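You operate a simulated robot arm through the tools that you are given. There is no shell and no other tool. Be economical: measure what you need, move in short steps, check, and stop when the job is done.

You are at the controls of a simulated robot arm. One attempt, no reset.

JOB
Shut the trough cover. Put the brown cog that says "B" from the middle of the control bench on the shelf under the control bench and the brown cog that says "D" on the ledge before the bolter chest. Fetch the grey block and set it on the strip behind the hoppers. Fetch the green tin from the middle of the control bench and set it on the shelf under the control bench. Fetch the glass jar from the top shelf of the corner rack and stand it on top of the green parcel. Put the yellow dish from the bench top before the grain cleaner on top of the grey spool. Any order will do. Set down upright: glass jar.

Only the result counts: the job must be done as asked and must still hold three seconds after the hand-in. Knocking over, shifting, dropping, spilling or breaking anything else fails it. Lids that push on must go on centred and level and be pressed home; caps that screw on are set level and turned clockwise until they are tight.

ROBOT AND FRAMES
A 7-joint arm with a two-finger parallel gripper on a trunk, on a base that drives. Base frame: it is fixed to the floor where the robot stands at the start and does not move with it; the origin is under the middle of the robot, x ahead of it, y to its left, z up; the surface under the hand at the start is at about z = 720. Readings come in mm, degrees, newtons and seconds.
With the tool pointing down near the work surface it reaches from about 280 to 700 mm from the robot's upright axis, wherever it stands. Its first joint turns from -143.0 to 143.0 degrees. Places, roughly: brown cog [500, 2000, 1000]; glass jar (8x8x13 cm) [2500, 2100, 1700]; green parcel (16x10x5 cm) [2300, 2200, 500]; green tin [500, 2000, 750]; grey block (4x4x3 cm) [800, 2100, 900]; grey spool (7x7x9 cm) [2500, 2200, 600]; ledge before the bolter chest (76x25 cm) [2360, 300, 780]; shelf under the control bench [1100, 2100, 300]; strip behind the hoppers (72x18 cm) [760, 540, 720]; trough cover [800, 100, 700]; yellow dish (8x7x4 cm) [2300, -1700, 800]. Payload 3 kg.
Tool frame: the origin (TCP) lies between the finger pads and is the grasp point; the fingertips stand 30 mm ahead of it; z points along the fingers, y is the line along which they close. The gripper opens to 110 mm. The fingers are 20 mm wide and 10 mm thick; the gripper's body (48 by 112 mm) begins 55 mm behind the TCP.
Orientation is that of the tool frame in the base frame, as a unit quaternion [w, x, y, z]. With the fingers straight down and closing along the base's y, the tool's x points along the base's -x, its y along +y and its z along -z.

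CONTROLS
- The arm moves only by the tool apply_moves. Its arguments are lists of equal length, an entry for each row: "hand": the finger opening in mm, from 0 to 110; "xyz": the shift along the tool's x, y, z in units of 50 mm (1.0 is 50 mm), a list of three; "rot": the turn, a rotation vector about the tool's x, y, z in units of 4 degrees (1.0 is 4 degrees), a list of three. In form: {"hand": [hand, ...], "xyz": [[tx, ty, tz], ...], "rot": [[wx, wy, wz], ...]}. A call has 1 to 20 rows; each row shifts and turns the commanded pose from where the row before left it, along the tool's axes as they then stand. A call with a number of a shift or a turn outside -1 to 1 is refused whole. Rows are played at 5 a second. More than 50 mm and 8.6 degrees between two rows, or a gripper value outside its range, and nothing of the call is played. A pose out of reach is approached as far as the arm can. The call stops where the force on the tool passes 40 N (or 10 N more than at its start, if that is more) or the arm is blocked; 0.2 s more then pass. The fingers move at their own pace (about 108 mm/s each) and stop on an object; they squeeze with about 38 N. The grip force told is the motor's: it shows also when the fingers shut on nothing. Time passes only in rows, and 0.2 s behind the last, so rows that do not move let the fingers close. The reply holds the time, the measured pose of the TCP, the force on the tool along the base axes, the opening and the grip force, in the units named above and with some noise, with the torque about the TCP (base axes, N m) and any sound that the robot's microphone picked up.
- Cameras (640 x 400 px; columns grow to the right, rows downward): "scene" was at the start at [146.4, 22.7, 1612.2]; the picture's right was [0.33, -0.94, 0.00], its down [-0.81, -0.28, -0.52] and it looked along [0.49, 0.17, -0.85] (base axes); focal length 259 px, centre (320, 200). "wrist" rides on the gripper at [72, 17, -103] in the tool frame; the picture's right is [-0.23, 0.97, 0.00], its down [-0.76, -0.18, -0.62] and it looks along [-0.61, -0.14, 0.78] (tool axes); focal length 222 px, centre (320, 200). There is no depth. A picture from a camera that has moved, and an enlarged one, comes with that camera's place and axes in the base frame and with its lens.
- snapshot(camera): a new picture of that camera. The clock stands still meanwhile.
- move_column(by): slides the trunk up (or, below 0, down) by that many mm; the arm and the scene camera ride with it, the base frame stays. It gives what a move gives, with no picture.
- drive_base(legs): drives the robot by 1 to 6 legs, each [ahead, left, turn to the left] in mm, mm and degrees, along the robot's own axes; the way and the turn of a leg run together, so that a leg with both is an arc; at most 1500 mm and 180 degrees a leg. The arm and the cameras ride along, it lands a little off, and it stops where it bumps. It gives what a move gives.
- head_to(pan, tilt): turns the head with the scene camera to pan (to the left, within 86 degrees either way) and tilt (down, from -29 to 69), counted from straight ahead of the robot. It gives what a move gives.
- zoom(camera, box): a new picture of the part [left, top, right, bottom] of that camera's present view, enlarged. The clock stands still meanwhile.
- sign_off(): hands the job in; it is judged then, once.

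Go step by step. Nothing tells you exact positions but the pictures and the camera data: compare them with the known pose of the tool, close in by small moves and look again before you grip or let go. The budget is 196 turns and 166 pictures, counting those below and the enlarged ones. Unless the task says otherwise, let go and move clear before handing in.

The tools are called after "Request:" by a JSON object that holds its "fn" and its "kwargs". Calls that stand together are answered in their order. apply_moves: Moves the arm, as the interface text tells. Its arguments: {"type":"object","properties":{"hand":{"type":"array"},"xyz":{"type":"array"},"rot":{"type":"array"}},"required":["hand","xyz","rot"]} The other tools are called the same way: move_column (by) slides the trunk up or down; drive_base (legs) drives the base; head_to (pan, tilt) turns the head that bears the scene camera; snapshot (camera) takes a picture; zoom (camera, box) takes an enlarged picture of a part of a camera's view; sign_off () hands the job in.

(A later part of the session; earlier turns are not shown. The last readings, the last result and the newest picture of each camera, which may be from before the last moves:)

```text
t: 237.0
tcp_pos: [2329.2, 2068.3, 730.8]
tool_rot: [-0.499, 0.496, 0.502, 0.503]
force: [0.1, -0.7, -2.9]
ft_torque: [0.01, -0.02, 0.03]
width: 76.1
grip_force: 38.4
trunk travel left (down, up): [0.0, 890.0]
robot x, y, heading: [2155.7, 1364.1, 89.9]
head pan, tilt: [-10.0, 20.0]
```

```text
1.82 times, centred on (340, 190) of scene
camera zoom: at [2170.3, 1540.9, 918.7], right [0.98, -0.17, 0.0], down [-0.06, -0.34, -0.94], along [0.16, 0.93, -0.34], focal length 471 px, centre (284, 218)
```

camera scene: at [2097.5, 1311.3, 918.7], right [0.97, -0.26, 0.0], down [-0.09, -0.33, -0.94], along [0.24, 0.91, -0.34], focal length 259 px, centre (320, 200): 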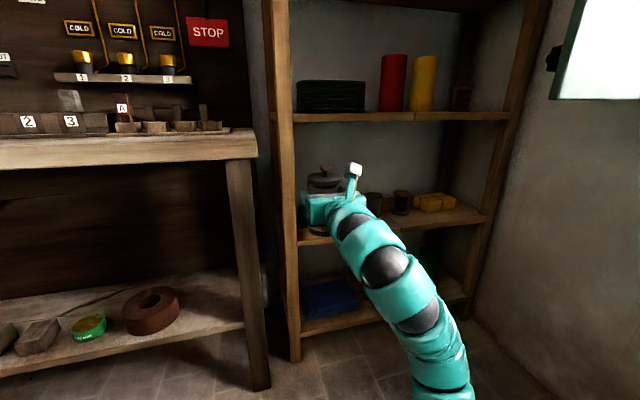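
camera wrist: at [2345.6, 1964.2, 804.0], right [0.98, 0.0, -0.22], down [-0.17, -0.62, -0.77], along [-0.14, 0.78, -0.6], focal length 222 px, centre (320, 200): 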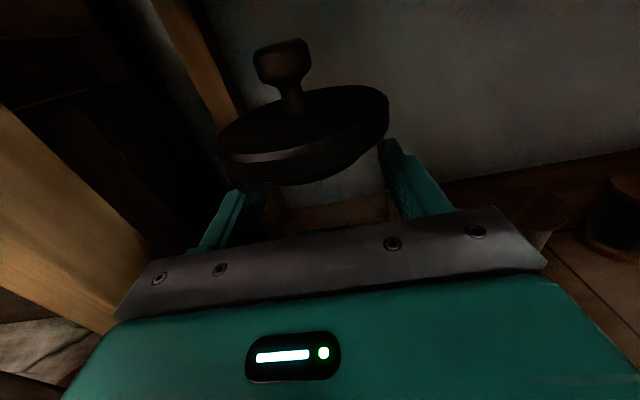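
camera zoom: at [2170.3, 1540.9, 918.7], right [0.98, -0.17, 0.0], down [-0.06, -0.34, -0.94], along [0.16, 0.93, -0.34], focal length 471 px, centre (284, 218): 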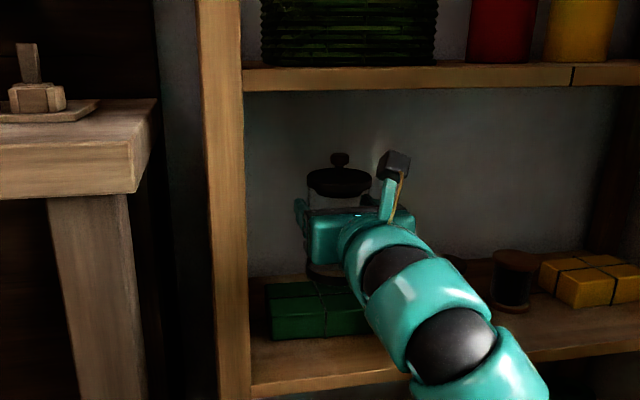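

Parcel centre now measured at (2330,2177). Drive the last 97 mm and lower toward it.

Request:
{"fn": "drive_base", "kwargs": {"legs": [[97, 0, 0]]}}

Request:
{"fn": "apply_moves", "kwargs": {"hand": [60, 60, 60], "xyz": [[-0.6, 0, 0], [-0.5, 0, 0], [0, 0, 0]], "rot": [[0, 0, 0], [0, 0, 0], [0, 0, 0]]}}

Request:
{"fn": "zoom", "kwargs": {"camera": "scene", "box": [220, 130, 440, 330]}}

```text
t: 238.1
tcp_pos: [2330.8, 2165.6, 732.2]
tool_rot: [-0.499, 0.497, 0.501, 0.503]
force: [0.6, -0.6, -2.6]
ft_torque: [0.0, -0.01, -0.02]
width: 76.1
grip_force: 38.1
trunk travel left (down, up): [0.0, 890.0]
robot x, y, heading: [2152.0, 1470.9, 90.0]
head pan, tilt: [-10.0, 20.0]
```

```text
t: 238.9
tcp_pos: [2331.0, 2165.5, 677.9]
tool_rot: [-0.5, 0.498, 0.501, 0.502]
force: [0.8, 0.1, -2.0]
ft_torque: [-0.03, -0.04, 0.02]
width: 76.2
grip_force: 38.1
trunk travel left (down, up): [0.0, 890.0]
robot x, y, heading: [2152.6, 1464.4, 89.7]
head pan, tilt: [-10.0, 20.0]
```

```text
2.00 times, centred on (330, 230) of scene
camera zoom: at [2170.7, 1638.3, 918.7], right [0.98, -0.18, 0.0], down [-0.06, -0.34, -0.94], along [0.17, 0.92, -0.34], focal length 518 px, centre (300, 140)
```

zoom: 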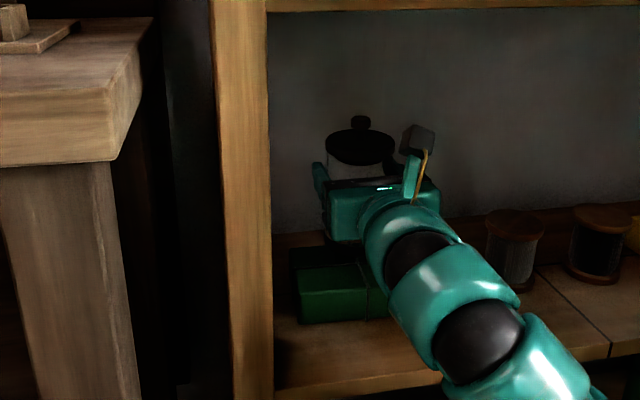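

Request:
{"fn": "apply_moves", "kwargs": {"hand": [60, 60, 60, 60, 60, 60, 60, 60, 60, 60, 60, 60], "xyz": [[-0.06, 0, 0], [-0.06, 0, 0], [-0.06, 0, 0], [-0.04, 0, 0], [-0.04, 0, 0], [-0.04, 0, 0], [-0.03, 0, 0], [-0.03, 0, 0], [-0.03, 0, 0], [-0.03, 0, 0], [-0.03, 0, 0], [-0.03, 0, 0]], "rot": [[0, 0, 0], [0, 0, 0], [0, 0, 0], [0, 0, 0], [0, 0, 0], [0, 0, 0], [0, 0, 0], [0, 0, 0], [0, 0, 0], [0, 0, 0], [0, 0, 0], [0, 0, 0]]}}

```text
t: 241.5
tcp_pos: [2331.9, 2164.7, 655.1]
tool_rot: [-0.5, 0.497, 0.499, 0.504]
force: [-1.1, 8.9, 20.6]
ft_torque: [0.25, 0.57, -0.22]
width: 76.0
grip_force: 38.0
trunk travel left (down, up): [0.0, 890.0]
robot x, y, heading: [2152.3, 1468.7, 89.9]
head pan, tilt: [-10.0, 20.0]
```

Contact as predicted (z 655). Ease off 2 mm and open.

Request:
{"fn": "apply_moves", "kwargs": {"hand": [76, 80, 88, 98, 98], "xyz": [[0.03, 0, 0], [0, 0, 0], [0, 0, 0], [0, 0, 0], [0, 0, 0]], "rot": [[0, 0, 0], [0, 0, 0], [0, 0, 0], [0, 0, 0], [0, 0, 0]]}}

Request:
{"fn": "snapshot", "kwargs": {"camera": "wrist"}}

Request:
{"fn": "zoom", "kwargs": {"camera": "scene", "box": [220, 130, 440, 330]}}

```text
t: 242.7
tcp_pos: [2331.5, 2165.9, 656.7]
tool_rot: [-0.499, 0.497, 0.501, 0.503]
force: [-0.1, -0.3, 0.1]
ft_torque: [0.0, -0.05, -0.02]
width: 97.9
grip_force: 0.0
trunk travel left (down, up): [0.0, 890.0]
robot x, y, heading: [2152.2, 1468.6, 90.0]
head pan, tilt: [-10.0, 20.0]
```

```text
69 pictures are left
camera wrist: at [2347.4, 2061.9, 726.7], right [0.98, 0.0, -0.22], down [-0.17, -0.62, -0.77], along [-0.14, 0.78, -0.6], focal length 222 px, centre (320, 200)
```

wrist: 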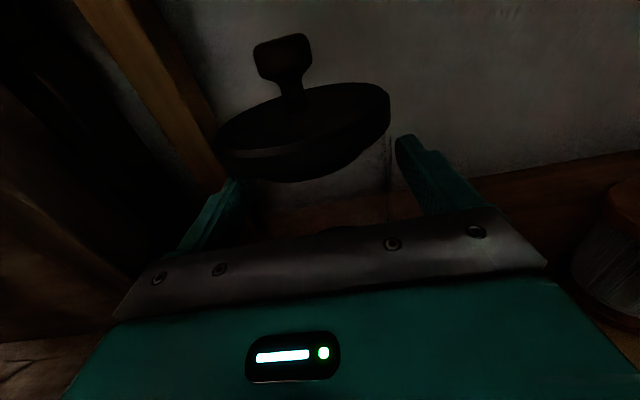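

```text
2.00 times, centred on (330, 230) of scene
camera zoom: at [2170.6, 1638.1, 918.8], right [0.98, -0.18, 0.0], down [-0.06, -0.34, -0.94], along [0.17, 0.93, -0.34], focal length 518 px, centre (300, 140)
```

zoom: 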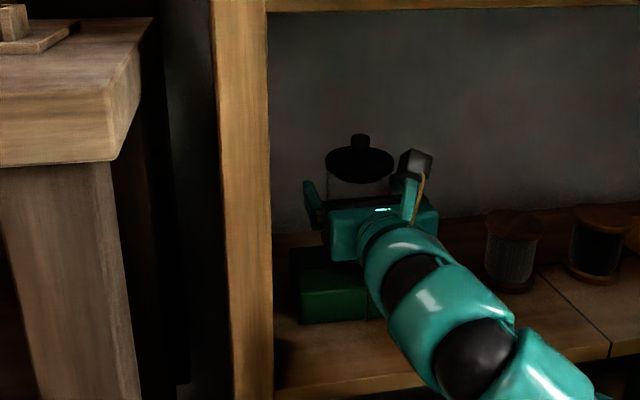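

Jar stands level. Back straight out with the base and inspect.

Request:
{"fn": "drive_base", "kwargs": {"legs": [[-60, 0, 0], [-240, 0, 0]]}}

Request:
{"fn": "snapshot", "kwargs": {"camera": "wrist"}}

Request:
{"fn": "zoom", "kwargs": {"camera": "scene", "box": [220, 80, 460, 300]}}

```text
t: 245.1
tcp_pos: [2330.4, 1870.5, 654.7]
tool_rot: [-0.499, 0.497, 0.501, 0.503]
force: [0.4, -0.3, -0.4]
ft_torque: [-0.02, -0.01, 0.0]
width: 98.1
grip_force: 0.3
trunk travel left (down, up): [0.0, 890.0]
robot x, y, heading: [2154.1, 1166.9, 90.0]
head pan, tilt: [-10.0, 20.0]
```

```text
67 pictures are left
camera wrist: at [2345.8, 1765.4, 726.7], right [0.98, 0.0, -0.22], down [-0.17, -0.62, -0.77], along [-0.14, 0.78, -0.6], focal length 222 px, centre (320, 200)
```

wrist: 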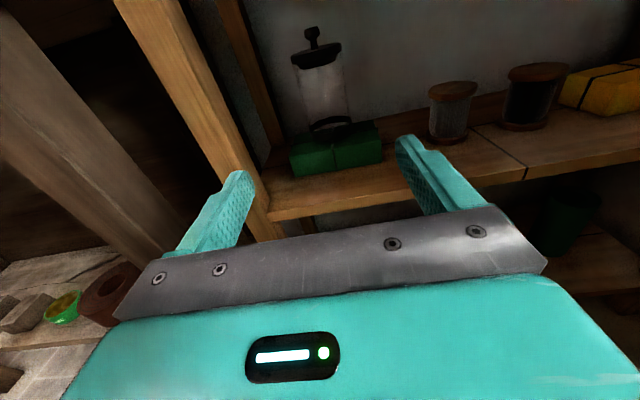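

```text
1.82 times, centred on (340, 190) of scene
camera zoom: at [2169.9, 1341.1, 918.8], right [0.98, -0.17, 0.0], down [-0.06, -0.34, -0.94], along [0.16, 0.93, -0.34], focal length 471 px, centre (284, 218)
```

zoom: 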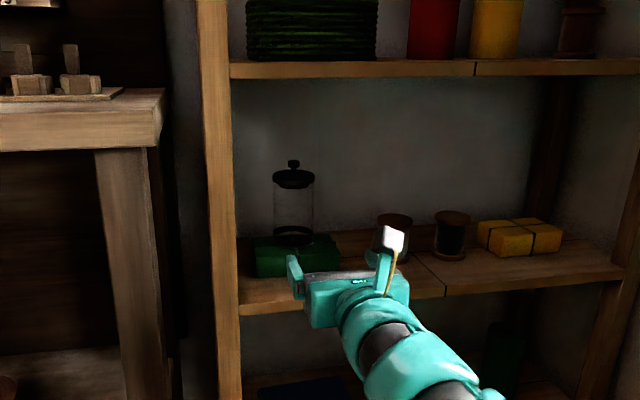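

The jar is upright on the parcel; the grey spool is ≈(2547,2170). Next the grey block: raise, tilt the hand 45° down again.

Request:
{"fn": "drive_base", "kwargs": {"legs": [[-60, 500, 0]]}}

Request:
{"fn": "move_column", "kwargs": {"by": 400}}

Request:
{"fn": "apply_moves", "kwargs": {"hand": [70, 70, 70, 70, 70, 70, 70, 70, 70, 70, 70], "xyz": [[0, 0, 0], [0, 0, 0], [0, 0, 0], [0, 0, 0], [0, 0, 0], [0, 0, 0], [0, 0, 0], [0, 0, 0], [0, 0, 0], [0, 0, 0], [0, 0, 0]], "rot": [[0, -1, 0], [0, -1, 0], [0, -1, 0], [0, -1, 0], [0, -1, 0], [0, -1, 0], [0, -1, 0], [0, -1, 0], [0, -1, 0], [0, -1, 0], [0, -1, 0]]}}

```text
t: 248.0
tcp_pos: [1831.4, 1810.1, 655.4]
tool_rot: [-0.5, 0.496, 0.501, 0.503]
force: [-0.2, 0.1, 0.7]
ft_torque: [-0.01, 0.0, -0.02]
width: 97.8
grip_force: 0.0
trunk travel left (down, up): [0.0, 890.0]
robot x, y, heading: [1653.6, 1107.5, 89.9]
head pan, tilt: [-10.0, 20.0]
```

```text
t: 251.8
tcp_pos: [1832.7, 1809.7, 1053.8]
tool_rot: [-0.499, 0.497, 0.501, 0.503]
force: [-0.5, 0.4, 0.7]
ft_torque: [-0.01, 0.02, 0.02]
width: 97.9
grip_force: 0.1
trunk travel left (down, up): [-400.0, 490.0]
robot x, y, heading: [1652.8, 1109.8, 90.1]
head pan, tilt: [-10.0, 20.0]
```

```text
t: 254.2
tcp_pos: [1837.5, 1793.8, 1005.5]
tool_rot: [-0.313, 0.631, 0.64, 0.306]
force: [-1.3, -0.8, -0.4]
ft_torque: [-0.03, -0.03, 0.02]
width: 70.0
grip_force: 0.0
out of reach, approached as far as the arm can: row 9, 10, 11
trunk travel left (down, up): [-400.0, 490.0]
robot x, y, heading: [1654.8, 1111.5, 90.1]
head pan, tilt: [-10.0, 20.0]
```

Tilt is ~38° below horizontal, good enough. Drive so the hand is in front of the block.

Request:
{"fn": "drive_base", "kwargs": {"legs": [[0, 1020, 0], [165, 0, 0]]}}

Request:
{"fn": "snapshot", "kwargs": {"camera": "wrist"}}

```text
t: 260.6
tcp_pos: [821.5, 1957.6, 1004.3]
tool_rot: [-0.311, 0.633, 0.64, 0.305]
force: [-0.3, 0.7, 0.2]
ft_torque: [-0.02, 0.03, -0.01]
width: 70.1
grip_force: 0.1
trunk travel left (down, up): [-400.0, 490.0]
robot x, y, heading: [635.5, 1274.3, 89.8]
head pan, tilt: [-10.0, 20.0]
```

```text
65 pictures are left
camera wrist: at [837.9, 1921.7, 1125.6], right [0.97, -0.13, -0.18], down [-0.17, -0.96, -0.21], along [-0.15, 0.24, -0.96], focal length 222 px, centre (320, 200)
```

wrist: 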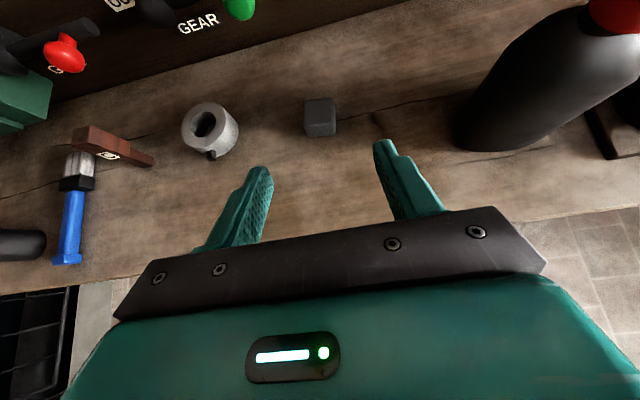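

Block ≈(813,2100). Drive 90 mm closer, come down just in front of it.

Request:
{"fn": "drive_base", "kwargs": {"legs": [[90, 0, 0]]}}

Request:
{"fn": "apply_moves", "kwargs": {"hand": [62, 62, 62, 62], "xyz": [[-0.725, -0.057, 0.415], [-0.725, -0.057, 0.415], [-0.725, -0.057, 0.415], [0, 0, 0]], "rot": [[0, 0, 0], [0, 0, 0], [0, 0, 0], [0, 0, 0]]}}

Request:
{"fn": "snapshot", "kwargs": {"camera": "wrist"}}

```text
t: 261.7
tcp_pos: [820.5, 2050.0, 1004.8]
tool_rot: [-0.311, 0.633, 0.64, 0.305]
force: [0.6, 0.4, 0.3]
ft_torque: [0.0, -0.04, 0.01]
width: 69.8
grip_force: 0.0
trunk travel left (down, up): [-400.0, 490.0]
robot x, y, heading: [636.3, 1366.3, 90.1]
head pan, tilt: [-10.0, 20.0]
```

```text
t: 262.7
tcp_pos: [811.5, 2032.5, 881.6]
tool_rot: [-0.312, 0.633, 0.64, 0.305]
force: [-0.9, -0.1, 0.1]
ft_torque: [0.0, 0.02, -0.02]
width: 62.2
grip_force: 0.1
trunk travel left (down, up): [-400.0, 490.0]
robot x, y, heading: [635.0, 1366.5, 90.1]
head pan, tilt: [-10.0, 20.0]
```

```text
64 pictures are left
camera wrist: at [829.1, 1995.2, 1001.7], right [0.97, -0.13, -0.18], down [-0.17, -0.96, -0.21], along [-0.15, 0.24, -0.96], focal length 222 px, centre (320, 200)
```

wrist: 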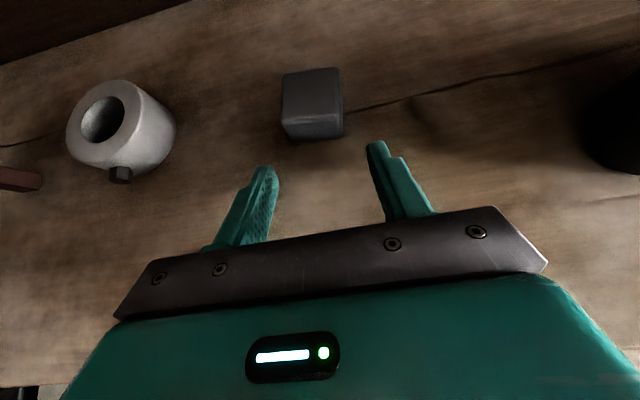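

Request:
{"fn": "apply_moves", "kwargs": {"hand": [62, 62, 62, 20, 20, 20, 20], "xyz": [[0.265, -0.01, 0.45], [0.265, -0.01, 0.45], [0, 0, 0], [0, 0, 0], [0, 0, 0], [0, 0, 0], [0, 0, 0]], "rot": [[0, 0, 0], [0, 0, 0], [0, 0, 0], [0, 0, 0], [0, 0, 0], [0, 0, 0], [0, 0, 0]]}}

Request:
{"fn": "snapshot", "kwargs": {"camera": "wrist"}}

```text
t: 264.3
tcp_pos: [809.4, 2083.3, 877.2]
tool_rot: [-0.313, 0.632, 0.639, 0.307]
force: [4.3, 4.5, 13.3]
ft_torque: [0.34, -0.42, 0.01]
width: 39.1
grip_force: 37.9
trunk travel left (down, up): [-400.0, 490.0]
robot x, y, heading: [636.3, 1373.6, 90.1]
head pan, tilt: [-10.0, 20.0]
```

```text
63 pictures are left
camera wrist: at [826.8, 2045.5, 997.1], right [0.97, -0.13, -0.18], down [-0.17, -0.96, -0.21], along [-0.15, 0.24, -0.96], focal length 222 px, centre (320, 200)
```

wrist: 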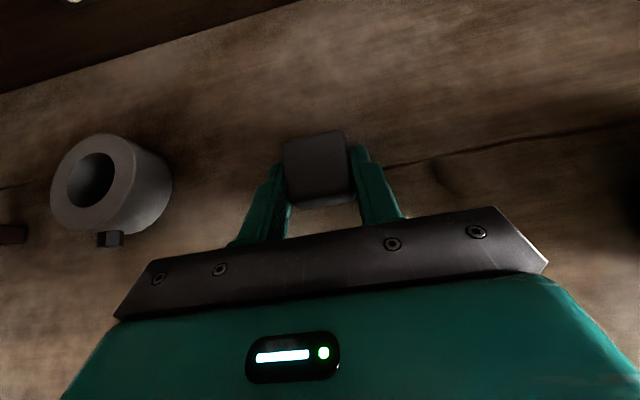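

Block gripped. Lift, back off, turn around to face the central bench.

Request:
{"fn": "apply_moves", "kwargs": {"hand": [20, 20, 20, 20], "xyz": [[0.63, 0, -0.49], [0.63, 0, -0.49], [0.63, 0, -0.49], [0.63, 0, -0.49]], "rot": [[0, 0, 0], [0, 0, 0], [0, 0, 0], [0, 0, 0]]}}

Request:
{"fn": "drive_base", "kwargs": {"legs": [[-230, 0, 0], [0, -297, 0], [0, 0, -180], [-110, 0, 0]]}}

Request:
{"fn": "head_to", "kwargs": {"pan": -5, "tilt": 45}}

Request:
{"fn": "snapshot", "kwargs": {"camera": "scene"}}

Request:
{"fn": "snapshot", "kwargs": {"camera": "wrist"}}

```text
t: 265.3
tcp_pos: [811.7, 2086.4, 1014.9]
tool_rot: [-0.316, 0.631, 0.64, 0.305]
force: [-0.7, 0.2, -0.9]
ft_torque: [-0.03, 0.01, -0.02]
width: 38.9
grip_force: 38.5
out of reach, approached as far as the arm can: row 4
trunk travel left (down, up): [-400.0, 490.0]
robot x, y, heading: [633.6, 1368.3, 89.9]
head pan, tilt: [-10.0, 20.0]
```

```text
t: 276.8
tcp_pos: [743.0, 527.6, 1015.4]
tool_rot: [-0.309, -0.634, 0.636, -0.312]
force: [-0.8, 0.3, -1.0]
ft_torque: [0.0, 0.0, -0.01]
width: 39.5
grip_force: 36.9
trunk travel left (down, up): [-400.0, 490.0]
robot x, y, heading: [931.9, 1240.9, -90.9]
head pan, tilt: [-10.0, 20.0]
```

```text
t: 277.7
tcp_pos: [742.8, 527.5, 1014.9]
tool_rot: [-0.309, -0.635, 0.636, -0.312]
force: [-0.5, 0.2, 0.2]
ft_torque: [0.02, -0.02, -0.02]
width: 38.9
grip_force: 38.1
trunk travel left (down, up): [-400.0, 490.0]
robot x, y, heading: [928.6, 1241.2, -90.9]
head pan, tilt: [-5.0, 45.0]
```

```text
62 pictures are left
camera scene: at [922.6, 1080.3, 1280.2], right [-0.99, 0.11, 0.0], down [0.07, 0.7, -0.71], along [-0.07, -0.7, -0.71], focal length 259 px, centre (320, 200)
```

scene: 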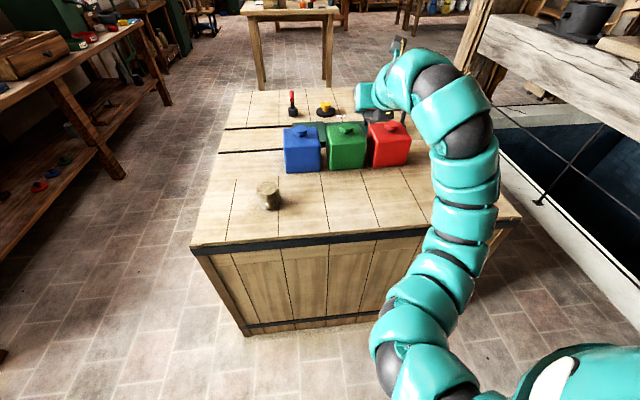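

```text
61 pictures are left
camera wrist: at [724.7, 563.1, 1135.1], right [-0.97, 0.14, -0.18], down [0.18, 0.96, -0.22], along [0.15, -0.25, -0.96], focal length 222 px, centre (320, 200)
```

wrist: 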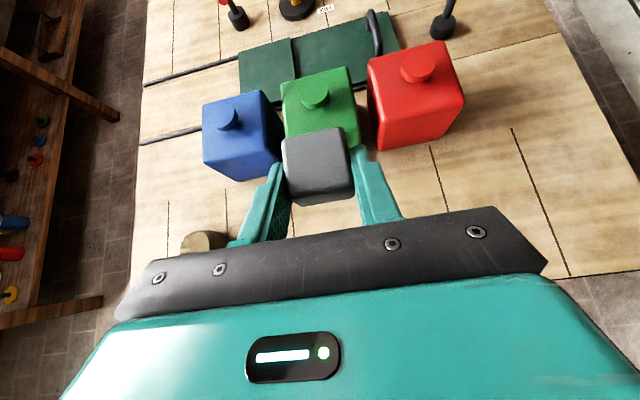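

Strip is y 450–630; the block should sit near (743, 535). I back off 25 mm, lower by arm and trunk in the proportion that was safe at the bench.

Request:
{"fn": "drive_base", "kwargs": {"legs": [[-26, 0, 0.9]]}}

Request:
{"fn": "apply_moves", "kwargs": {"hand": [20, 20, 20, 20], "xyz": [[-0.63, 0, 0.49], [-0.63, 0, 0.49], [-0.63, 0, 0.49], [-0.3, 0, 0.23]], "rot": [[0, 0, 0], [0, 0, 0], [0, 0, 0], [0, 0, 0]]}}

Request:
{"fn": "move_column", "kwargs": {"by": -100}}

Request:
{"fn": "snapshot", "kwargs": {"camera": "wrist"}}

Request:
{"fn": "snapshot", "kwargs": {"camera": "scene"}}

```text
t: 278.5
tcp_pos: [754.3, 550.6, 1014.8]
tool_rot: [0.306, 0.639, -0.631, 0.315]
force: [-0.1, -0.2, -1.5]
ft_torque: [-0.01, -0.04, 0.02]
width: 38.8
grip_force: 37.3
trunk travel left (down, up): [-400.0, 490.0]
robot x, y, heading: [931.7, 1267.9, -90.1]
head pan, tilt: [-5.0, 45.0]
```

```text
t: 279.5
tcp_pos: [757.1, 549.6, 875.9]
tool_rot: [0.306, 0.64, -0.631, 0.315]
force: [0.9, -0.8, -0.5]
ft_torque: [0.0, 0.03, -0.02]
width: 39.1
grip_force: 38.3
trunk travel left (down, up): [-400.0, 490.0]
robot x, y, heading: [929.7, 1270.2, -90.2]
head pan, tilt: [-5.0, 45.0]
```

```text
t: 280.9
tcp_pos: [756.6, 550.3, 777.7]
tool_rot: [0.308, 0.639, -0.631, 0.315]
force: [1.2, -0.5, -0.4]
ft_torque: [0.04, -0.01, -0.01]
width: 39.0
grip_force: 37.9
trunk travel left (down, up): [-300.0, 590.0]
robot x, y, heading: [930.1, 1266.7, -90.3]
head pan, tilt: [-5.0, 45.0]
```

```text
60 pictures are left
camera wrist: at [738.6, 586.2, 896.6], right [-0.97, 0.12, -0.18], down [0.16, 0.96, -0.22], along [0.15, -0.24, -0.96], focal length 222 px, centre (320, 200)
```

wrist: 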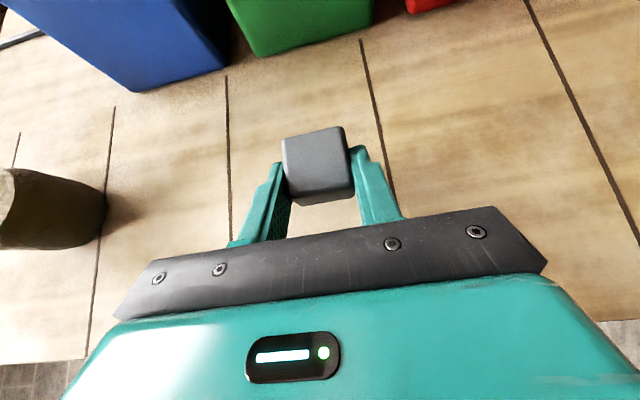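

```text
59 pictures are left
camera scene: at [925.5, 1106.8, 1180.1], right [-1.0, 0.09, 0.0], down [0.06, 0.7, -0.71], along [-0.06, -0.7, -0.71], focal length 259 px, centre (320, 200)
```

scene: 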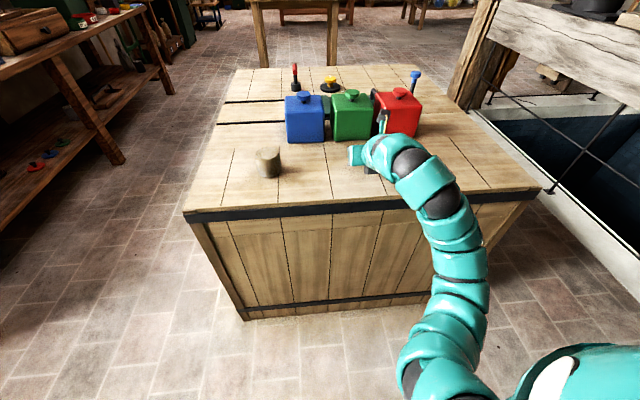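

Block over (757,534), well on the strip. Feel down.

Request:
{"fn": "apply_moves", "kwargs": {"hand": [20, 20, 20, 20, 20, 20, 20, 20, 20, 20, 20, 20], "xyz": [[-0.12, 0, 0.09], [-0.12, 0, 0.09], [-0.04, 0, 0.03], [-0.04, 0, 0.03], [-0.04, 0, 0.03], [-0.04, 0, 0.03], [-0.03, 0, 0.025], [-0.03, 0, 0.025], [-0.03, 0, 0.025], [-0.03, 0, 0.025], [-0.03, 0, 0.025], [-0.03, 0, 0.025]], "rot": [[0, 0, 0], [0, 0, 0], [0, 0, 0], [0, 0, 0], [0, 0, 0], [0, 0, 0], [0, 0, 0], [0, 0, 0], [0, 0, 0], [0, 0, 0], [0, 0, 0], [0, 0, 0]]}}

```text
t: 283.4
tcp_pos: [757.6, 549.6, 746.2]
tool_rot: [0.312, 0.636, -0.629, 0.319]
force: [-1.0, -2.6, 13.9]
ft_torque: [-0.04, 0.14, 0.03]
width: 39.1
grip_force: 37.8
trunk travel left (down, up): [-300.0, 590.0]
robot x, y, heading: [928.2, 1265.8, -90.1]
head pan, tilt: [-5.0, 45.0]
stopped in row 12: the force on the tool passed its limit at 43 N (the readings are from after the stop); the commanded pose is now the measured one
```

Contact. Release, retract up and back, and check.

Request:
{"fn": "apply_moves", "kwargs": {"hand": [39, 48, 60, 60, 60, 60, 60, 60, 60], "xyz": [[0.03, 0, -0.02], [0, 0, 0], [0, 0, 0], [0, 0, 0], [0, 0, -0.5], [0, 0, -0.8], [0.63, 0, -0.49], [0.63, 0, -0.49], [0.63, 0, -0.49]], "rot": [[0, 0, 0], [0, 0, 0], [0, 0, 0], [0, 0, 0], [0, 0, 0], [0, 0, 0], [0, 0, 0], [0, 0, 0], [0, 0, 0]]}}

Request:
{"fn": "snapshot", "kwargs": {"camera": "wrist"}}

```text
t: 285.4
tcp_pos: [757.8, 600.1, 907.8]
tool_rot: [0.311, 0.637, -0.63, 0.318]
force: [-0.8, -0.3, -0.4]
ft_torque: [0.0, -0.02, 0.04]
width: 59.9
grip_force: 0.0
trunk travel left (down, up): [-300.0, 590.0]
robot x, y, heading: [929.6, 1266.7, -90.2]
head pan, tilt: [-5.0, 45.0]
```

```text
58 pictures are left
camera wrist: at [738.8, 638.4, 1027.2], right [-0.97, 0.12, -0.19], down [0.17, 0.96, -0.23], along [0.15, -0.25, -0.96], focal length 222 px, centre (320, 200)
```

wrist: 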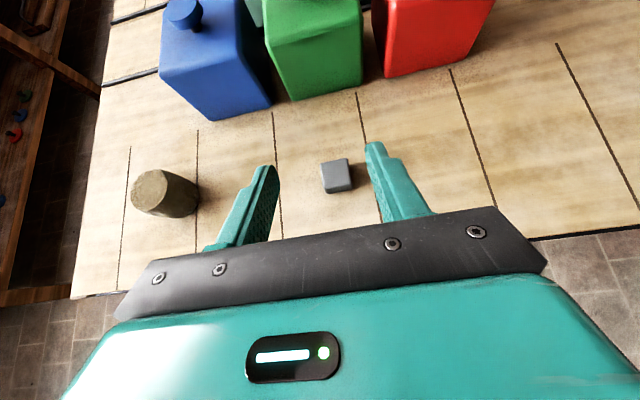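

The block is on the strip. Now across the room to the grain cleaner: raise the trunk, drive round the bench and look.

Request:
{"fn": "move_column", "kwargs": {"by": 250}}

Request:
{"fn": "drive_base", "kwargs": {"legs": [[0, 580, 0], [1400, 0, 0], [450, 0, 0], [0, 0, 90], [0, -850, 0]]}}

Request:
{"fn": "head_to", "kwargs": {"pan": -10, "tilt": 30}}

Request:
{"fn": "snapshot", "kwargs": {"camera": "scene"}}

```text
t: 288.0
tcp_pos: [758.8, 600.6, 1155.9]
tool_rot: [0.31, 0.638, -0.629, 0.319]
force: [-1.0, -0.6, 1.6]
ft_torque: [-0.01, 0.0, 0.01]
width: 60.0
grip_force: 0.0
trunk travel left (down, up): [-550.0, 340.0]
robot x, y, heading: [931.8, 1270.0, -90.0]
head pan, tilt: [-5.0, 45.0]
```

```text
t: 308.2
tcp_pos: [2177.1, -1619.7, 1156.0]
tool_rot: [-0.004, 0.896, 0.004, 0.445]
force: [-0.2, -0.8, 0.3]
ft_torque: [0.0, -0.02, -0.02]
width: 60.0
grip_force: 0.1
trunk travel left (down, up): [-550.0, 340.0]
robot x, y, heading: [1510.4, -1445.1, -0.3]
head pan, tilt: [-5.0, 45.0]
```

```text
t: 309.0
tcp_pos: [2176.1, -1619.3, 1156.1]
tool_rot: [-0.006, 0.896, 0.005, 0.445]
force: [-0.8, 0.6, 0.4]
ft_torque: [0.02, -0.01, 0.01]
width: 60.1
grip_force: 0.1
trunk travel left (down, up): [-550.0, 340.0]
robot x, y, heading: [1509.1, -1444.9, -0.3]
head pan, tilt: [-10.0, 30.0]
```

```text
57 pictures are left
camera scene: at [1680.2, -1461.0, 1452.6], right [-0.18, -0.98, 0.0], down [-0.49, 0.09, -0.87], along [0.85, -0.15, -0.5], focal length 259 px, centre (320, 200)
```

scene: 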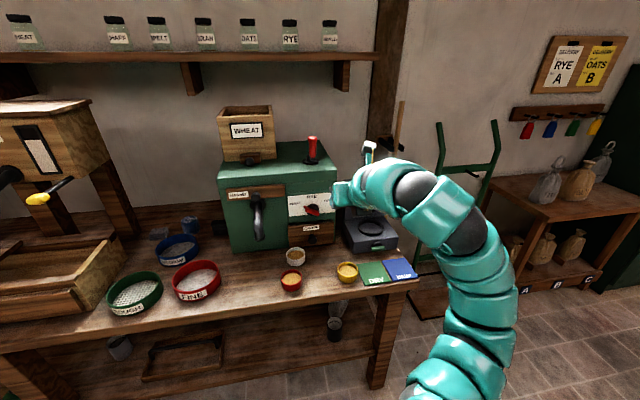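

Request:
{"fn": "zoom", "kwargs": {"camera": "scene", "box": [240, 220, 440, 340]}}

Request:
{"fn": "snapshot", "kwargs": {"camera": "wrist"}}

```text
3.20 times, centred on (340, 280) of scene
camera zoom: at [1680.2, -1461.0, 1452.6], right [-0.18, -0.98, 0.0], down [-0.49, 0.09, -0.87], along [0.85, -0.15, -0.5], focal length 828 px, centre (256, -56)
```

zoom: 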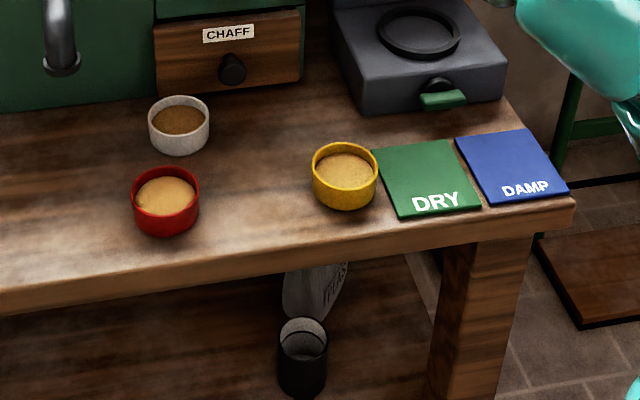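

```text
55 pictures are left
camera wrist: at [2137.5, -1637.8, 1276.4], right [-0.13, -0.97, -0.19], down [-0.96, 0.17, -0.23], along [0.25, 0.15, -0.96], focal length 222 px, centre (320, 200)
```

wrist: 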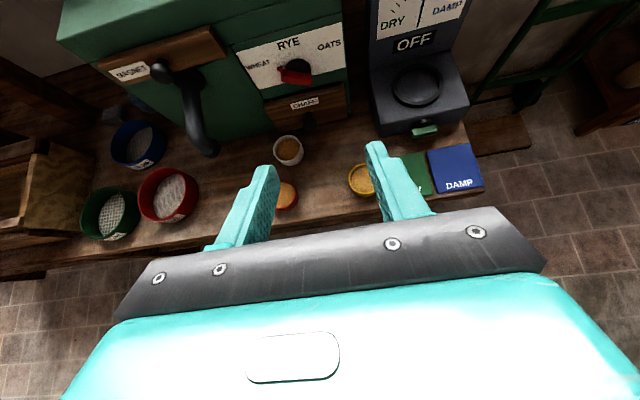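

The yellow dish (with grain) is at ≈(2293,−1660), bench ≈773, rim ≈813; the DRY card lies close on its right, so I keep the fingertips above it. Position in front and lower.

Request:
{"fn": "drive_base", "kwargs": {"legs": [[20, -41, 0.3]]}}

Request:
{"fn": "move_column", "kwargs": {"by": -217}}

Request:
{"fn": "snapshot", "kwargs": {"camera": "wrist"}}

```text
t: 309.9
tcp_pos: [2198.3, -1657.1, 1155.3]
tool_rot: [-0.006, 0.896, 0.006, 0.444]
force: [-0.1, -0.3, -0.2]
ft_torque: [0.03, 0.0, 0.03]
width: 60.0
grip_force: 0.1
trunk travel left (down, up): [-550.0, 340.0]
robot x, y, heading: [1529.6, -1484.9, 0.0]
head pan, tilt: [-10.0, 30.0]
```

```text
t: 312.2
tcp_pos: [2198.0, -1656.1, 939.9]
tool_rot: [-0.006, 0.896, 0.006, 0.444]
force: [-0.6, -0.3, -0.7]
ft_torque: [0.05, 0.02, -0.01]
width: 59.8
grip_force: 0.1
trunk travel left (down, up): [-333.0, 557.0]
robot x, y, heading: [1529.5, -1485.8, 0.2]
head pan, tilt: [-10.0, 30.0]
```

```text
54 pictures are left
camera wrist: at [2158.4, -1675.3, 1059.4], right [-0.12, -0.98, -0.19], down [-0.96, 0.16, -0.23], along [0.25, 0.15, -0.96], focal length 222 px, centre (320, 200)
```

wrist: 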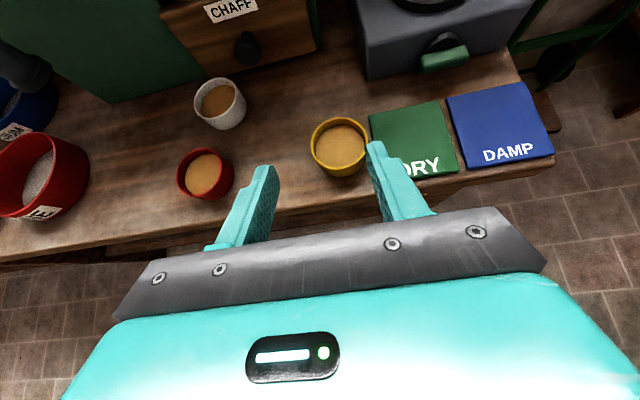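

Request:
{"fn": "apply_moves", "kwargs": {"hand": [92, 92, 92, 92], "xyz": [[-0.67, 0.053, 0.525], [-0.67, 0.053, 0.525], [-0.66, 0.053, 0.52], [0, 0, 0]], "rot": [[0, 0, 0], [0, 0, 0], [0, 0, 0], [0, 0, 0]]}}

Request:
{"fn": "snapshot", "kwargs": {"camera": "wrist"}}

Request:
{"fn": "zoom", "kwargs": {"camera": "scene", "box": [220, 180, 460, 330]}}

```text
t: 313.2
tcp_pos: [2200.9, -1665.1, 814.2]
tool_rot: [-0.006, 0.896, 0.007, 0.444]
force: [0.9, 0.2, 0.3]
ft_torque: [-0.02, -0.01, 0.03]
width: 92.2
grip_force: 0.0
trunk travel left (down, up): [-333.0, 557.0]
robot x, y, heading: [1529.0, -1486.1, 0.2]
head pan, tilt: [-10.0, 30.0]
```

```text
53 pictures are left
camera wrist: at [2162.2, -1683.3, 933.6], right [-0.12, -0.98, -0.19], down [-0.96, 0.16, -0.23], along [0.25, 0.15, -0.96], focal length 222 px, centre (320, 200)
```

wrist: 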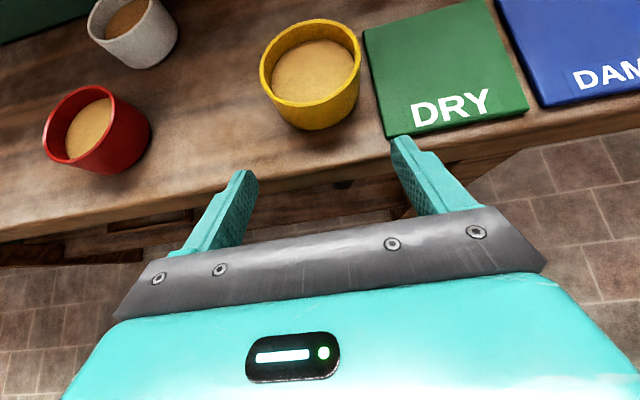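

```text
2.67 times, centred on (340, 255) of scene
camera zoom: at [1700.3, -1500.9, 1235.7], right [-0.17, -0.98, 0.0], down [-0.49, 0.09, -0.87], along [0.85, -0.15, -0.5], focal length 690 px, centre (267, 53)
```

zoom: 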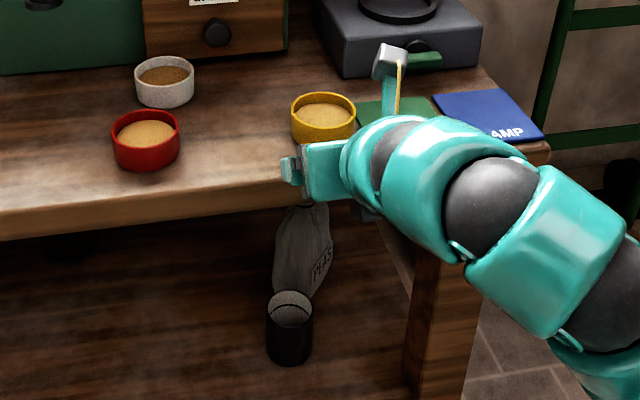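

Slide forward around the dish and close.

Request:
{"fn": "apply_moves", "kwargs": {"hand": [92, 92, 92, 80, 72, 60, 60, 60], "xyz": [[0.455, 0.05, 0.63], [0.455, 0.05, 0.63], [0, 0, 0], [0, 0, 0], [0, 0, 0], [0, 0, 0], [0, 0, 0], [0, 0, 0]], "rot": [[0, 0, 0], [0, 0, 0], [0, 0, 0], [0, 0, 0], [0, 0, 0], [0, 0, 0], [0, 0, 0], [0, 0, 0]]}}

Request:
{"fn": "snapshot", "kwargs": {"camera": "wrist"}}

```text
t: 315.0
tcp_pos: [2278.4, -1668.3, 811.7]
tool_rot: [-0.006, 0.895, 0.007, 0.445]
force: [1.3, 2.3, 10.5]
ft_torque: [0.29, -0.19, 0.05]
width: 68.8
grip_force: 38.0
trunk travel left (down, up): [-333.0, 557.0]
robot x, y, heading: [1527.0, -1488.8, 0.0]
head pan, tilt: [-10.0, 30.0]
```

```text
51 pictures are left
camera wrist: at [2239.5, -1685.7, 931.5], right [-0.12, -0.98, -0.19], down [-0.96, 0.16, -0.23], along [0.25, 0.15, -0.96], focal length 222 px, centre (320, 200)
```

wrist: 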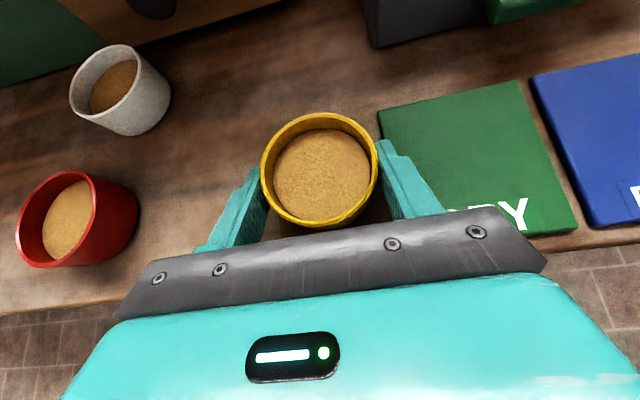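

Dish held. Lift slowly and check it stays level.

Request:
{"fn": "apply_moves", "kwargs": {"hand": [60, 60, 60, 60, 60, 60, 60, 60], "xyz": [[0.16, 0, -0.12], [0.16, 0, -0.12], [0.32, 0, -0.25], [0.4, 0, -0.31], [0.4, 0, -0.31], [0.4, 0, -0.31], [0.2, 0, -0.15], [0, 0, 0]], "rot": [[0, 0, 0], [0, 0, 0], [0, 0, 0], [0, 0, 0], [0, 0, 0], [0, 0, 0], [0, 0, 0], [0, 0, 0]]}}

Request:
{"fn": "snapshot", "kwargs": {"camera": "wrist"}}

Request:
{"fn": "zoom", "kwargs": {"camera": "scene", "box": [220, 130, 460, 280]}}

```text
t: 316.8
tcp_pos: [2276.6, -1668.1, 939.7]
tool_rot: [-0.005, 0.895, 0.007, 0.445]
force: [-0.3, 0.3, -0.8]
ft_torque: [-0.01, 0.0, -0.02]
width: 68.8
grip_force: 37.8
trunk travel left (down, up): [-333.0, 557.0]
robot x, y, heading: [1524.4, -1487.9, -0.1]
head pan, tilt: [-10.0, 30.0]
```

```text
50 pictures are left
camera wrist: at [2238.4, -1686.6, 1059.0], right [-0.12, -0.98, -0.19], down [-0.96, 0.16, -0.23], along [0.25, 0.15, -0.96], focal length 222 px, centre (320, 200)
```

wrist: 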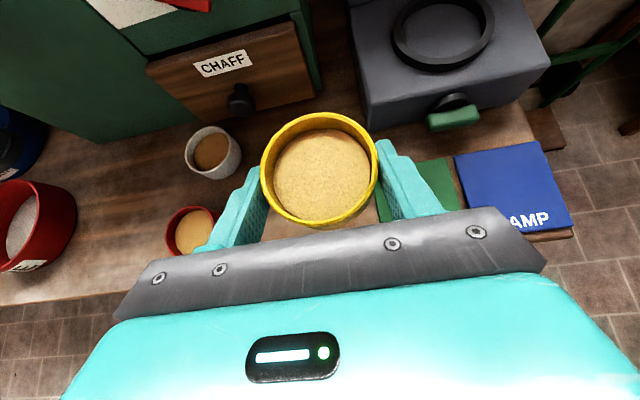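

```text
2.67 times, centred on (340, 205) of scene
camera zoom: at [1700.4, -1500.9, 1235.7], right [-0.17, -0.98, 0.0], down [-0.49, 0.09, -0.87], along [0.85, -0.15, -0.5], focal length 690 px, centre (267, 187)
```

zoom: 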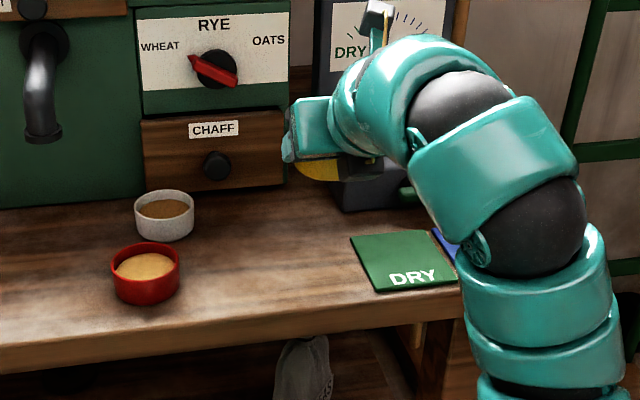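

The dish is level in the hand. Back off, turn and drive up the room toward the rack.

Request:
{"fn": "drive_base", "kwargs": {"legs": [[-240, 0, 0], [0, 0, 90], [0, -290, 0], [1400, 0, 0], [1000, 0, 0], [0, -250, 0]]}}

Request:
{"fn": "snapshot", "kwargs": {"camera": "wrist"}}

```text
t: 336.8
tcp_pos: [2020.6, 1667.2, 938.9]
tool_rot: [-0.318, 0.631, 0.636, 0.311]
force: [0.2, 0.1, -0.7]
ft_torque: [0.0, 0.02, 0.04]
width: 68.7
grip_force: 37.8
trunk travel left (down, up): [-333.0, 557.0]
robot x, y, heading: [1828.5, 921.8, 89.6]
head pan, tilt: [-10.0, 30.0]
```

```text
48 pictures are left
camera wrist: at [2038.7, 1629.5, 1058.7], right [0.97, -0.13, -0.19], down [-0.17, -0.96, -0.23], along [-0.15, 0.25, -0.96], focal length 222 px, centre (320, 200)
```

wrist: 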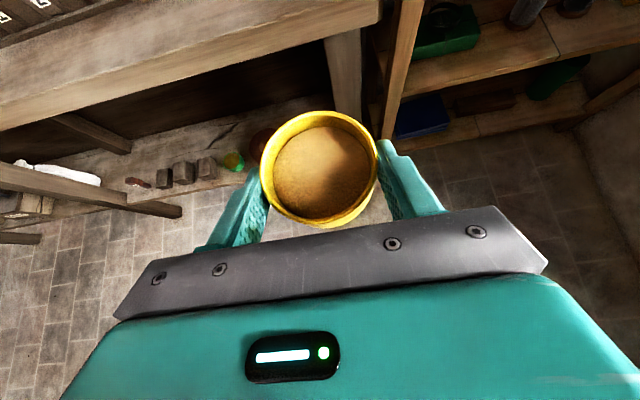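

Request:
{"fn": "drive_base", "kwargs": {"legs": [[0, 0, -21.6], [330, -12, 0]]}}

Request:
{"fn": "move_column", "kwargs": {"by": -240}}

Request:
{"fn": "snapshot", "kwargs": {"camera": "wrist"}}

Request:
{"fn": "head_to", "kwargs": {"pan": 0, "tilt": 25}}

Request:
{"fn": "snapshot", "kwargs": {"camera": "scene"}}

```text
t: 340.1
tcp_pos: [2419.0, 1848.4, 938.8]
tool_rot: [-0.252, 0.74, 0.505, 0.366]
force: [0.9, 0.4, -1.7]
ft_torque: [0.01, 0.01, -0.02]
width: 68.8
grip_force: 37.7
trunk travel left (down, up): [-333.0, 557.0]
robot x, y, heading: [1970.8, 1222.5, 68.0]
head pan, tilt: [-10.0, 30.0]
```

```text
t: 342.6
tcp_pos: [2420.1, 1847.2, 698.0]
tool_rot: [-0.254, 0.739, 0.506, 0.365]
force: [0.5, -0.5, -1.0]
ft_torque: [-0.01, 0.03, -0.01]
width: 68.7
grip_force: 38.0
trunk travel left (down, up): [-93.0, 797.0]
robot x, y, heading: [1968.8, 1222.8, 67.8]
head pan, tilt: [-10.0, 30.0]
```

```text
47 pictures are left
camera wrist: at [2420.8, 1805.2, 818.8], right [0.86, -0.48, -0.19], down [-0.51, -0.83, -0.23], along [-0.04, 0.29, -0.96], focal length 222 px, centre (320, 200)
```

wrist: 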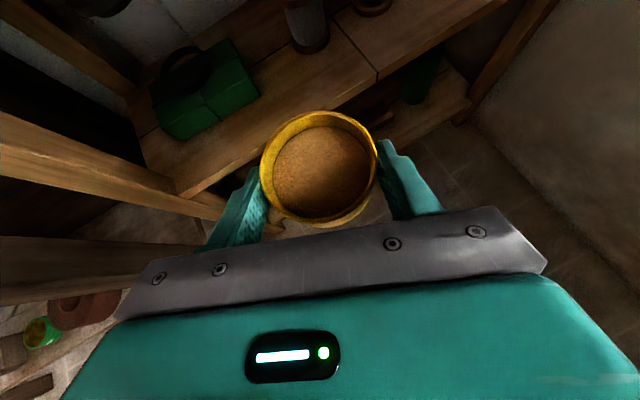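

```text
t: 343.4
tcp_pos: [2418.7, 1847.6, 699.0]
tool_rot: [-0.254, 0.739, 0.506, 0.365]
force: [0.0, 0.0, -1.3]
ft_torque: [0.03, -0.02, 0.01]
width: 69.0
grip_force: 37.7
trunk travel left (down, up): [-93.0, 797.0]
robot x, y, heading: [1967.0, 1226.9, 68.0]
head pan, tilt: [0.0, 25.0]
```

```text
46 pictures are left
camera scene: at [2034.9, 1383.5, 1003.6], right [0.93, -0.38, 0.0], down [-0.16, -0.39, -0.91], along [0.34, 0.84, -0.42], focal length 259 px, centre (320, 200)
```

scene: 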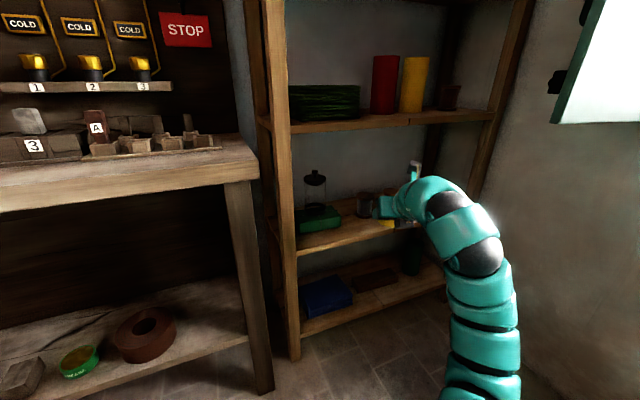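

Request:
{"fn": "drive_base", "kwargs": {"legs": [[130, 0, 0]]}}

Request:
{"fn": "snapshot", "kwargs": {"camera": "wrist"}}

Request:
{"fn": "zoom", "kwargs": {"camera": "scene", "box": [270, 140, 480, 280]}}

```text
t: 344.6
tcp_pos: [2469.4, 1966.1, 698.7]
tool_rot: [-0.253, 0.74, 0.505, 0.365]
force: [-0.2, 1.0, -0.4]
ft_torque: [0.0, 0.0, 0.0]
width: 68.8
grip_force: 38.0
trunk travel left (down, up): [-93.0, 797.0]
robot x, y, heading: [2018.2, 1344.9, 67.7]
head pan, tilt: [0.0, 25.0]
```

```text
45 pictures are left
camera wrist: at [2471.0, 1924.7, 818.9], right [0.86, -0.48, -0.19], down [-0.51, -0.83, -0.23], along [-0.04, 0.29, -0.96], focal length 222 px, centre (320, 200)
```

wrist: 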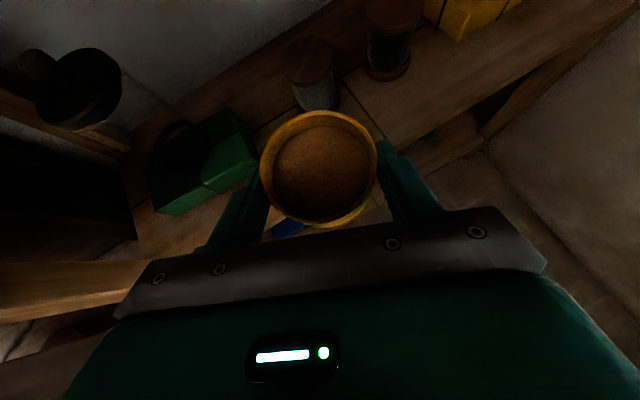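

```text
2.86 times, centred on (375, 210) of scene
camera zoom: at [2084.2, 1503.8, 1003.7], right [0.93, -0.38, 0.0], down [-0.16, -0.39, -0.91], along [0.34, 0.84, -0.42], focal length 740 px, centre (163, 171)
```

zoom: 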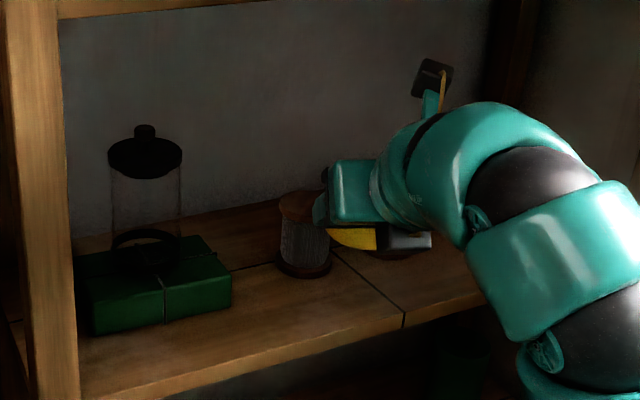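

Spool centre ≈(2535,2155), top ≈604. I lower a little so the hand clears the shelf above (dish bottom ≈628), and drive in 187 mm with 12 mm left.

Request:
{"fn": "move_column", "kwargs": {"by": -31}}

Request:
{"fn": "drive_base", "kwargs": {"legs": [[120, 12, 0]]}}

Request:
{"fn": "snapshot", "kwargs": {"camera": "wrist"}}

Request:
{"fn": "zoom", "kwargs": {"camera": "scene", "box": [270, 140, 480, 280]}}

```text
t: 345.4
tcp_pos: [2469.4, 1967.0, 668.4]
tool_rot: [-0.253, 0.74, 0.505, 0.365]
force: [0.7, -0.8, -0.5]
ft_torque: [-0.02, 0.0, 0.04]
width: 68.8
grip_force: 37.9
trunk travel left (down, up): [-62.0, 828.0]
robot x, y, heading: [2017.3, 1345.1, 67.9]
head pan, tilt: [0.0, 25.0]
```

```text
t: 346.6
tcp_pos: [2505.2, 2082.8, 668.1]
tool_rot: [-0.253, 0.74, 0.505, 0.366]
force: [-0.3, 0.4, -0.3]
ft_torque: [-0.02, 0.03, -0.02]
width: 68.7
grip_force: 38.1
trunk travel left (down, up): [-62.0, 828.0]
robot x, y, heading: [2050.5, 1463.2, 68.0]
head pan, tilt: [0.0, 25.0]
```

```text
43 pictures are left
camera wrist: at [2506.2, 2040.8, 787.9], right [0.86, -0.48, -0.19], down [-0.51, -0.83, -0.23], along [-0.04, 0.29, -0.96], focal length 222 px, centre (320, 200)
```

wrist: 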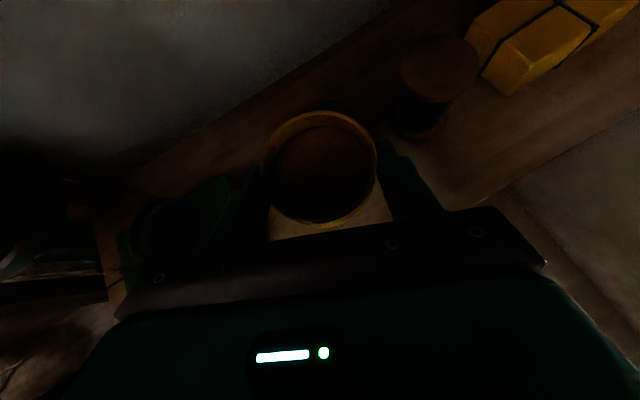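

```text
2.86 times, centred on (375, 210) of scene
camera zoom: at [2118.9, 1620.3, 972.7], right [0.93, -0.38, 0.0], down [-0.16, -0.39, -0.91], along [0.34, 0.84, -0.42], focal length 740 px, centre (163, 171)
```

zoom: 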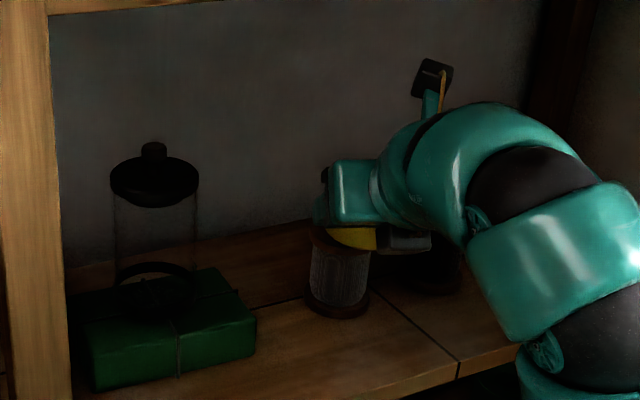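

On line; 65 mm straight ahead remains.

Request:
{"fn": "drive_base", "kwargs": {"legs": [[65, 0, 0]]}}

Request:
{"fn": "zoom", "kwargs": {"camera": "scene", "box": [300, 160, 460, 280]}}

Request:
{"fn": "snapshot", "kwargs": {"camera": "wrist"}}

```text
t: 347.6
tcp_pos: [2530.0, 2145.2, 668.5]
tool_rot: [-0.253, 0.74, 0.505, 0.365]
force: [-0.1, -0.5, -0.6]
ft_torque: [-0.01, 0.02, 0.0]
width: 68.7
grip_force: 38.0
trunk travel left (down, up): [-62.0, 828.0]
robot x, y, heading: [2075.8, 1521.6, 67.7]
head pan, tilt: [0.0, 25.0]
```

```text
3.33 times, centred on (380, 220) of scene
camera zoom: at [2143.8, 1681.3, 972.7], right [0.93, -0.38, 0.0], down [-0.16, -0.39, -0.91], along [0.34, 0.84, -0.42], focal length 863 px, centre (120, 133)
```

zoom: 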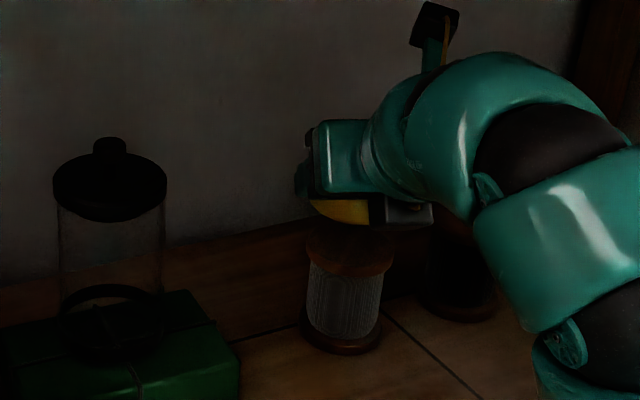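

```text
40 pictures are left
camera wrist: at [2530.7, 2102.1, 787.9], right [0.86, -0.48, -0.19], down [-0.51, -0.83, -0.23], along [-0.04, 0.29, -0.96], focal length 222 px, centre (320, 200)
```

wrist: 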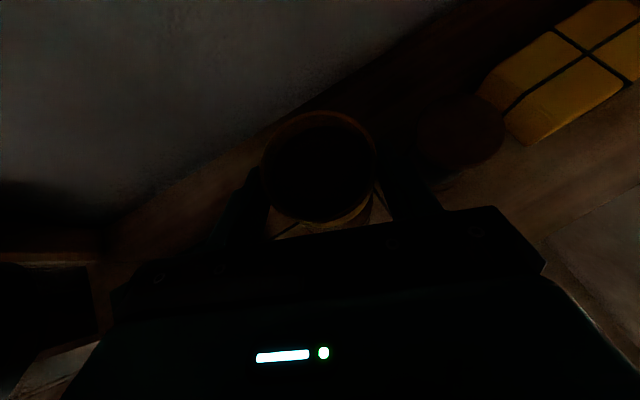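

Dish and spool centres agree within a few mm. Lower gently onto the spool.

Request:
{"fn": "apply_moves", "kwargs": {"hand": [60, 60, 60, 60, 60, 60, 60, 60, 60, 60, 60, 60], "xyz": [[-0.1, 0, 0.07], [-0.1, 0, 0.07], [-0.06, 0, 0.045], [-0.03, 0, 0.025], [-0.03, 0, 0.025], [-0.03, 0, 0.025], [-0.03, 0, 0.025], [-0.03, 0, 0.025], [-0.03, 0, 0.025], [-0.03, 0, 0.025], [-0.03, 0, 0.025], [-0.03, 0, 0.025]], "rot": [[0, 0, 0], [0, 0, 0], [0, 0, 0], [0, 0, 0], [0, 0, 0], [0, 0, 0], [0, 0, 0], [0, 0, 0], [0, 0, 0], [0, 0, 0], [0, 0, 0], [0, 0, 0]]}}

```text
t: 350.2
tcp_pos: [2528.7, 2144.7, 635.1]
tool_rot: [-0.254, 0.739, 0.504, 0.368]
force: [1.1, 4.0, 10.6]
ft_torque: [0.31, 0.08, -0.07]
width: 68.3
grip_force: 38.1
trunk travel left (down, up): [-62.0, 828.0]
robot x, y, heading: [2073.3, 1523.2, 67.8]
head pan, tilt: [0.0, 25.0]
```

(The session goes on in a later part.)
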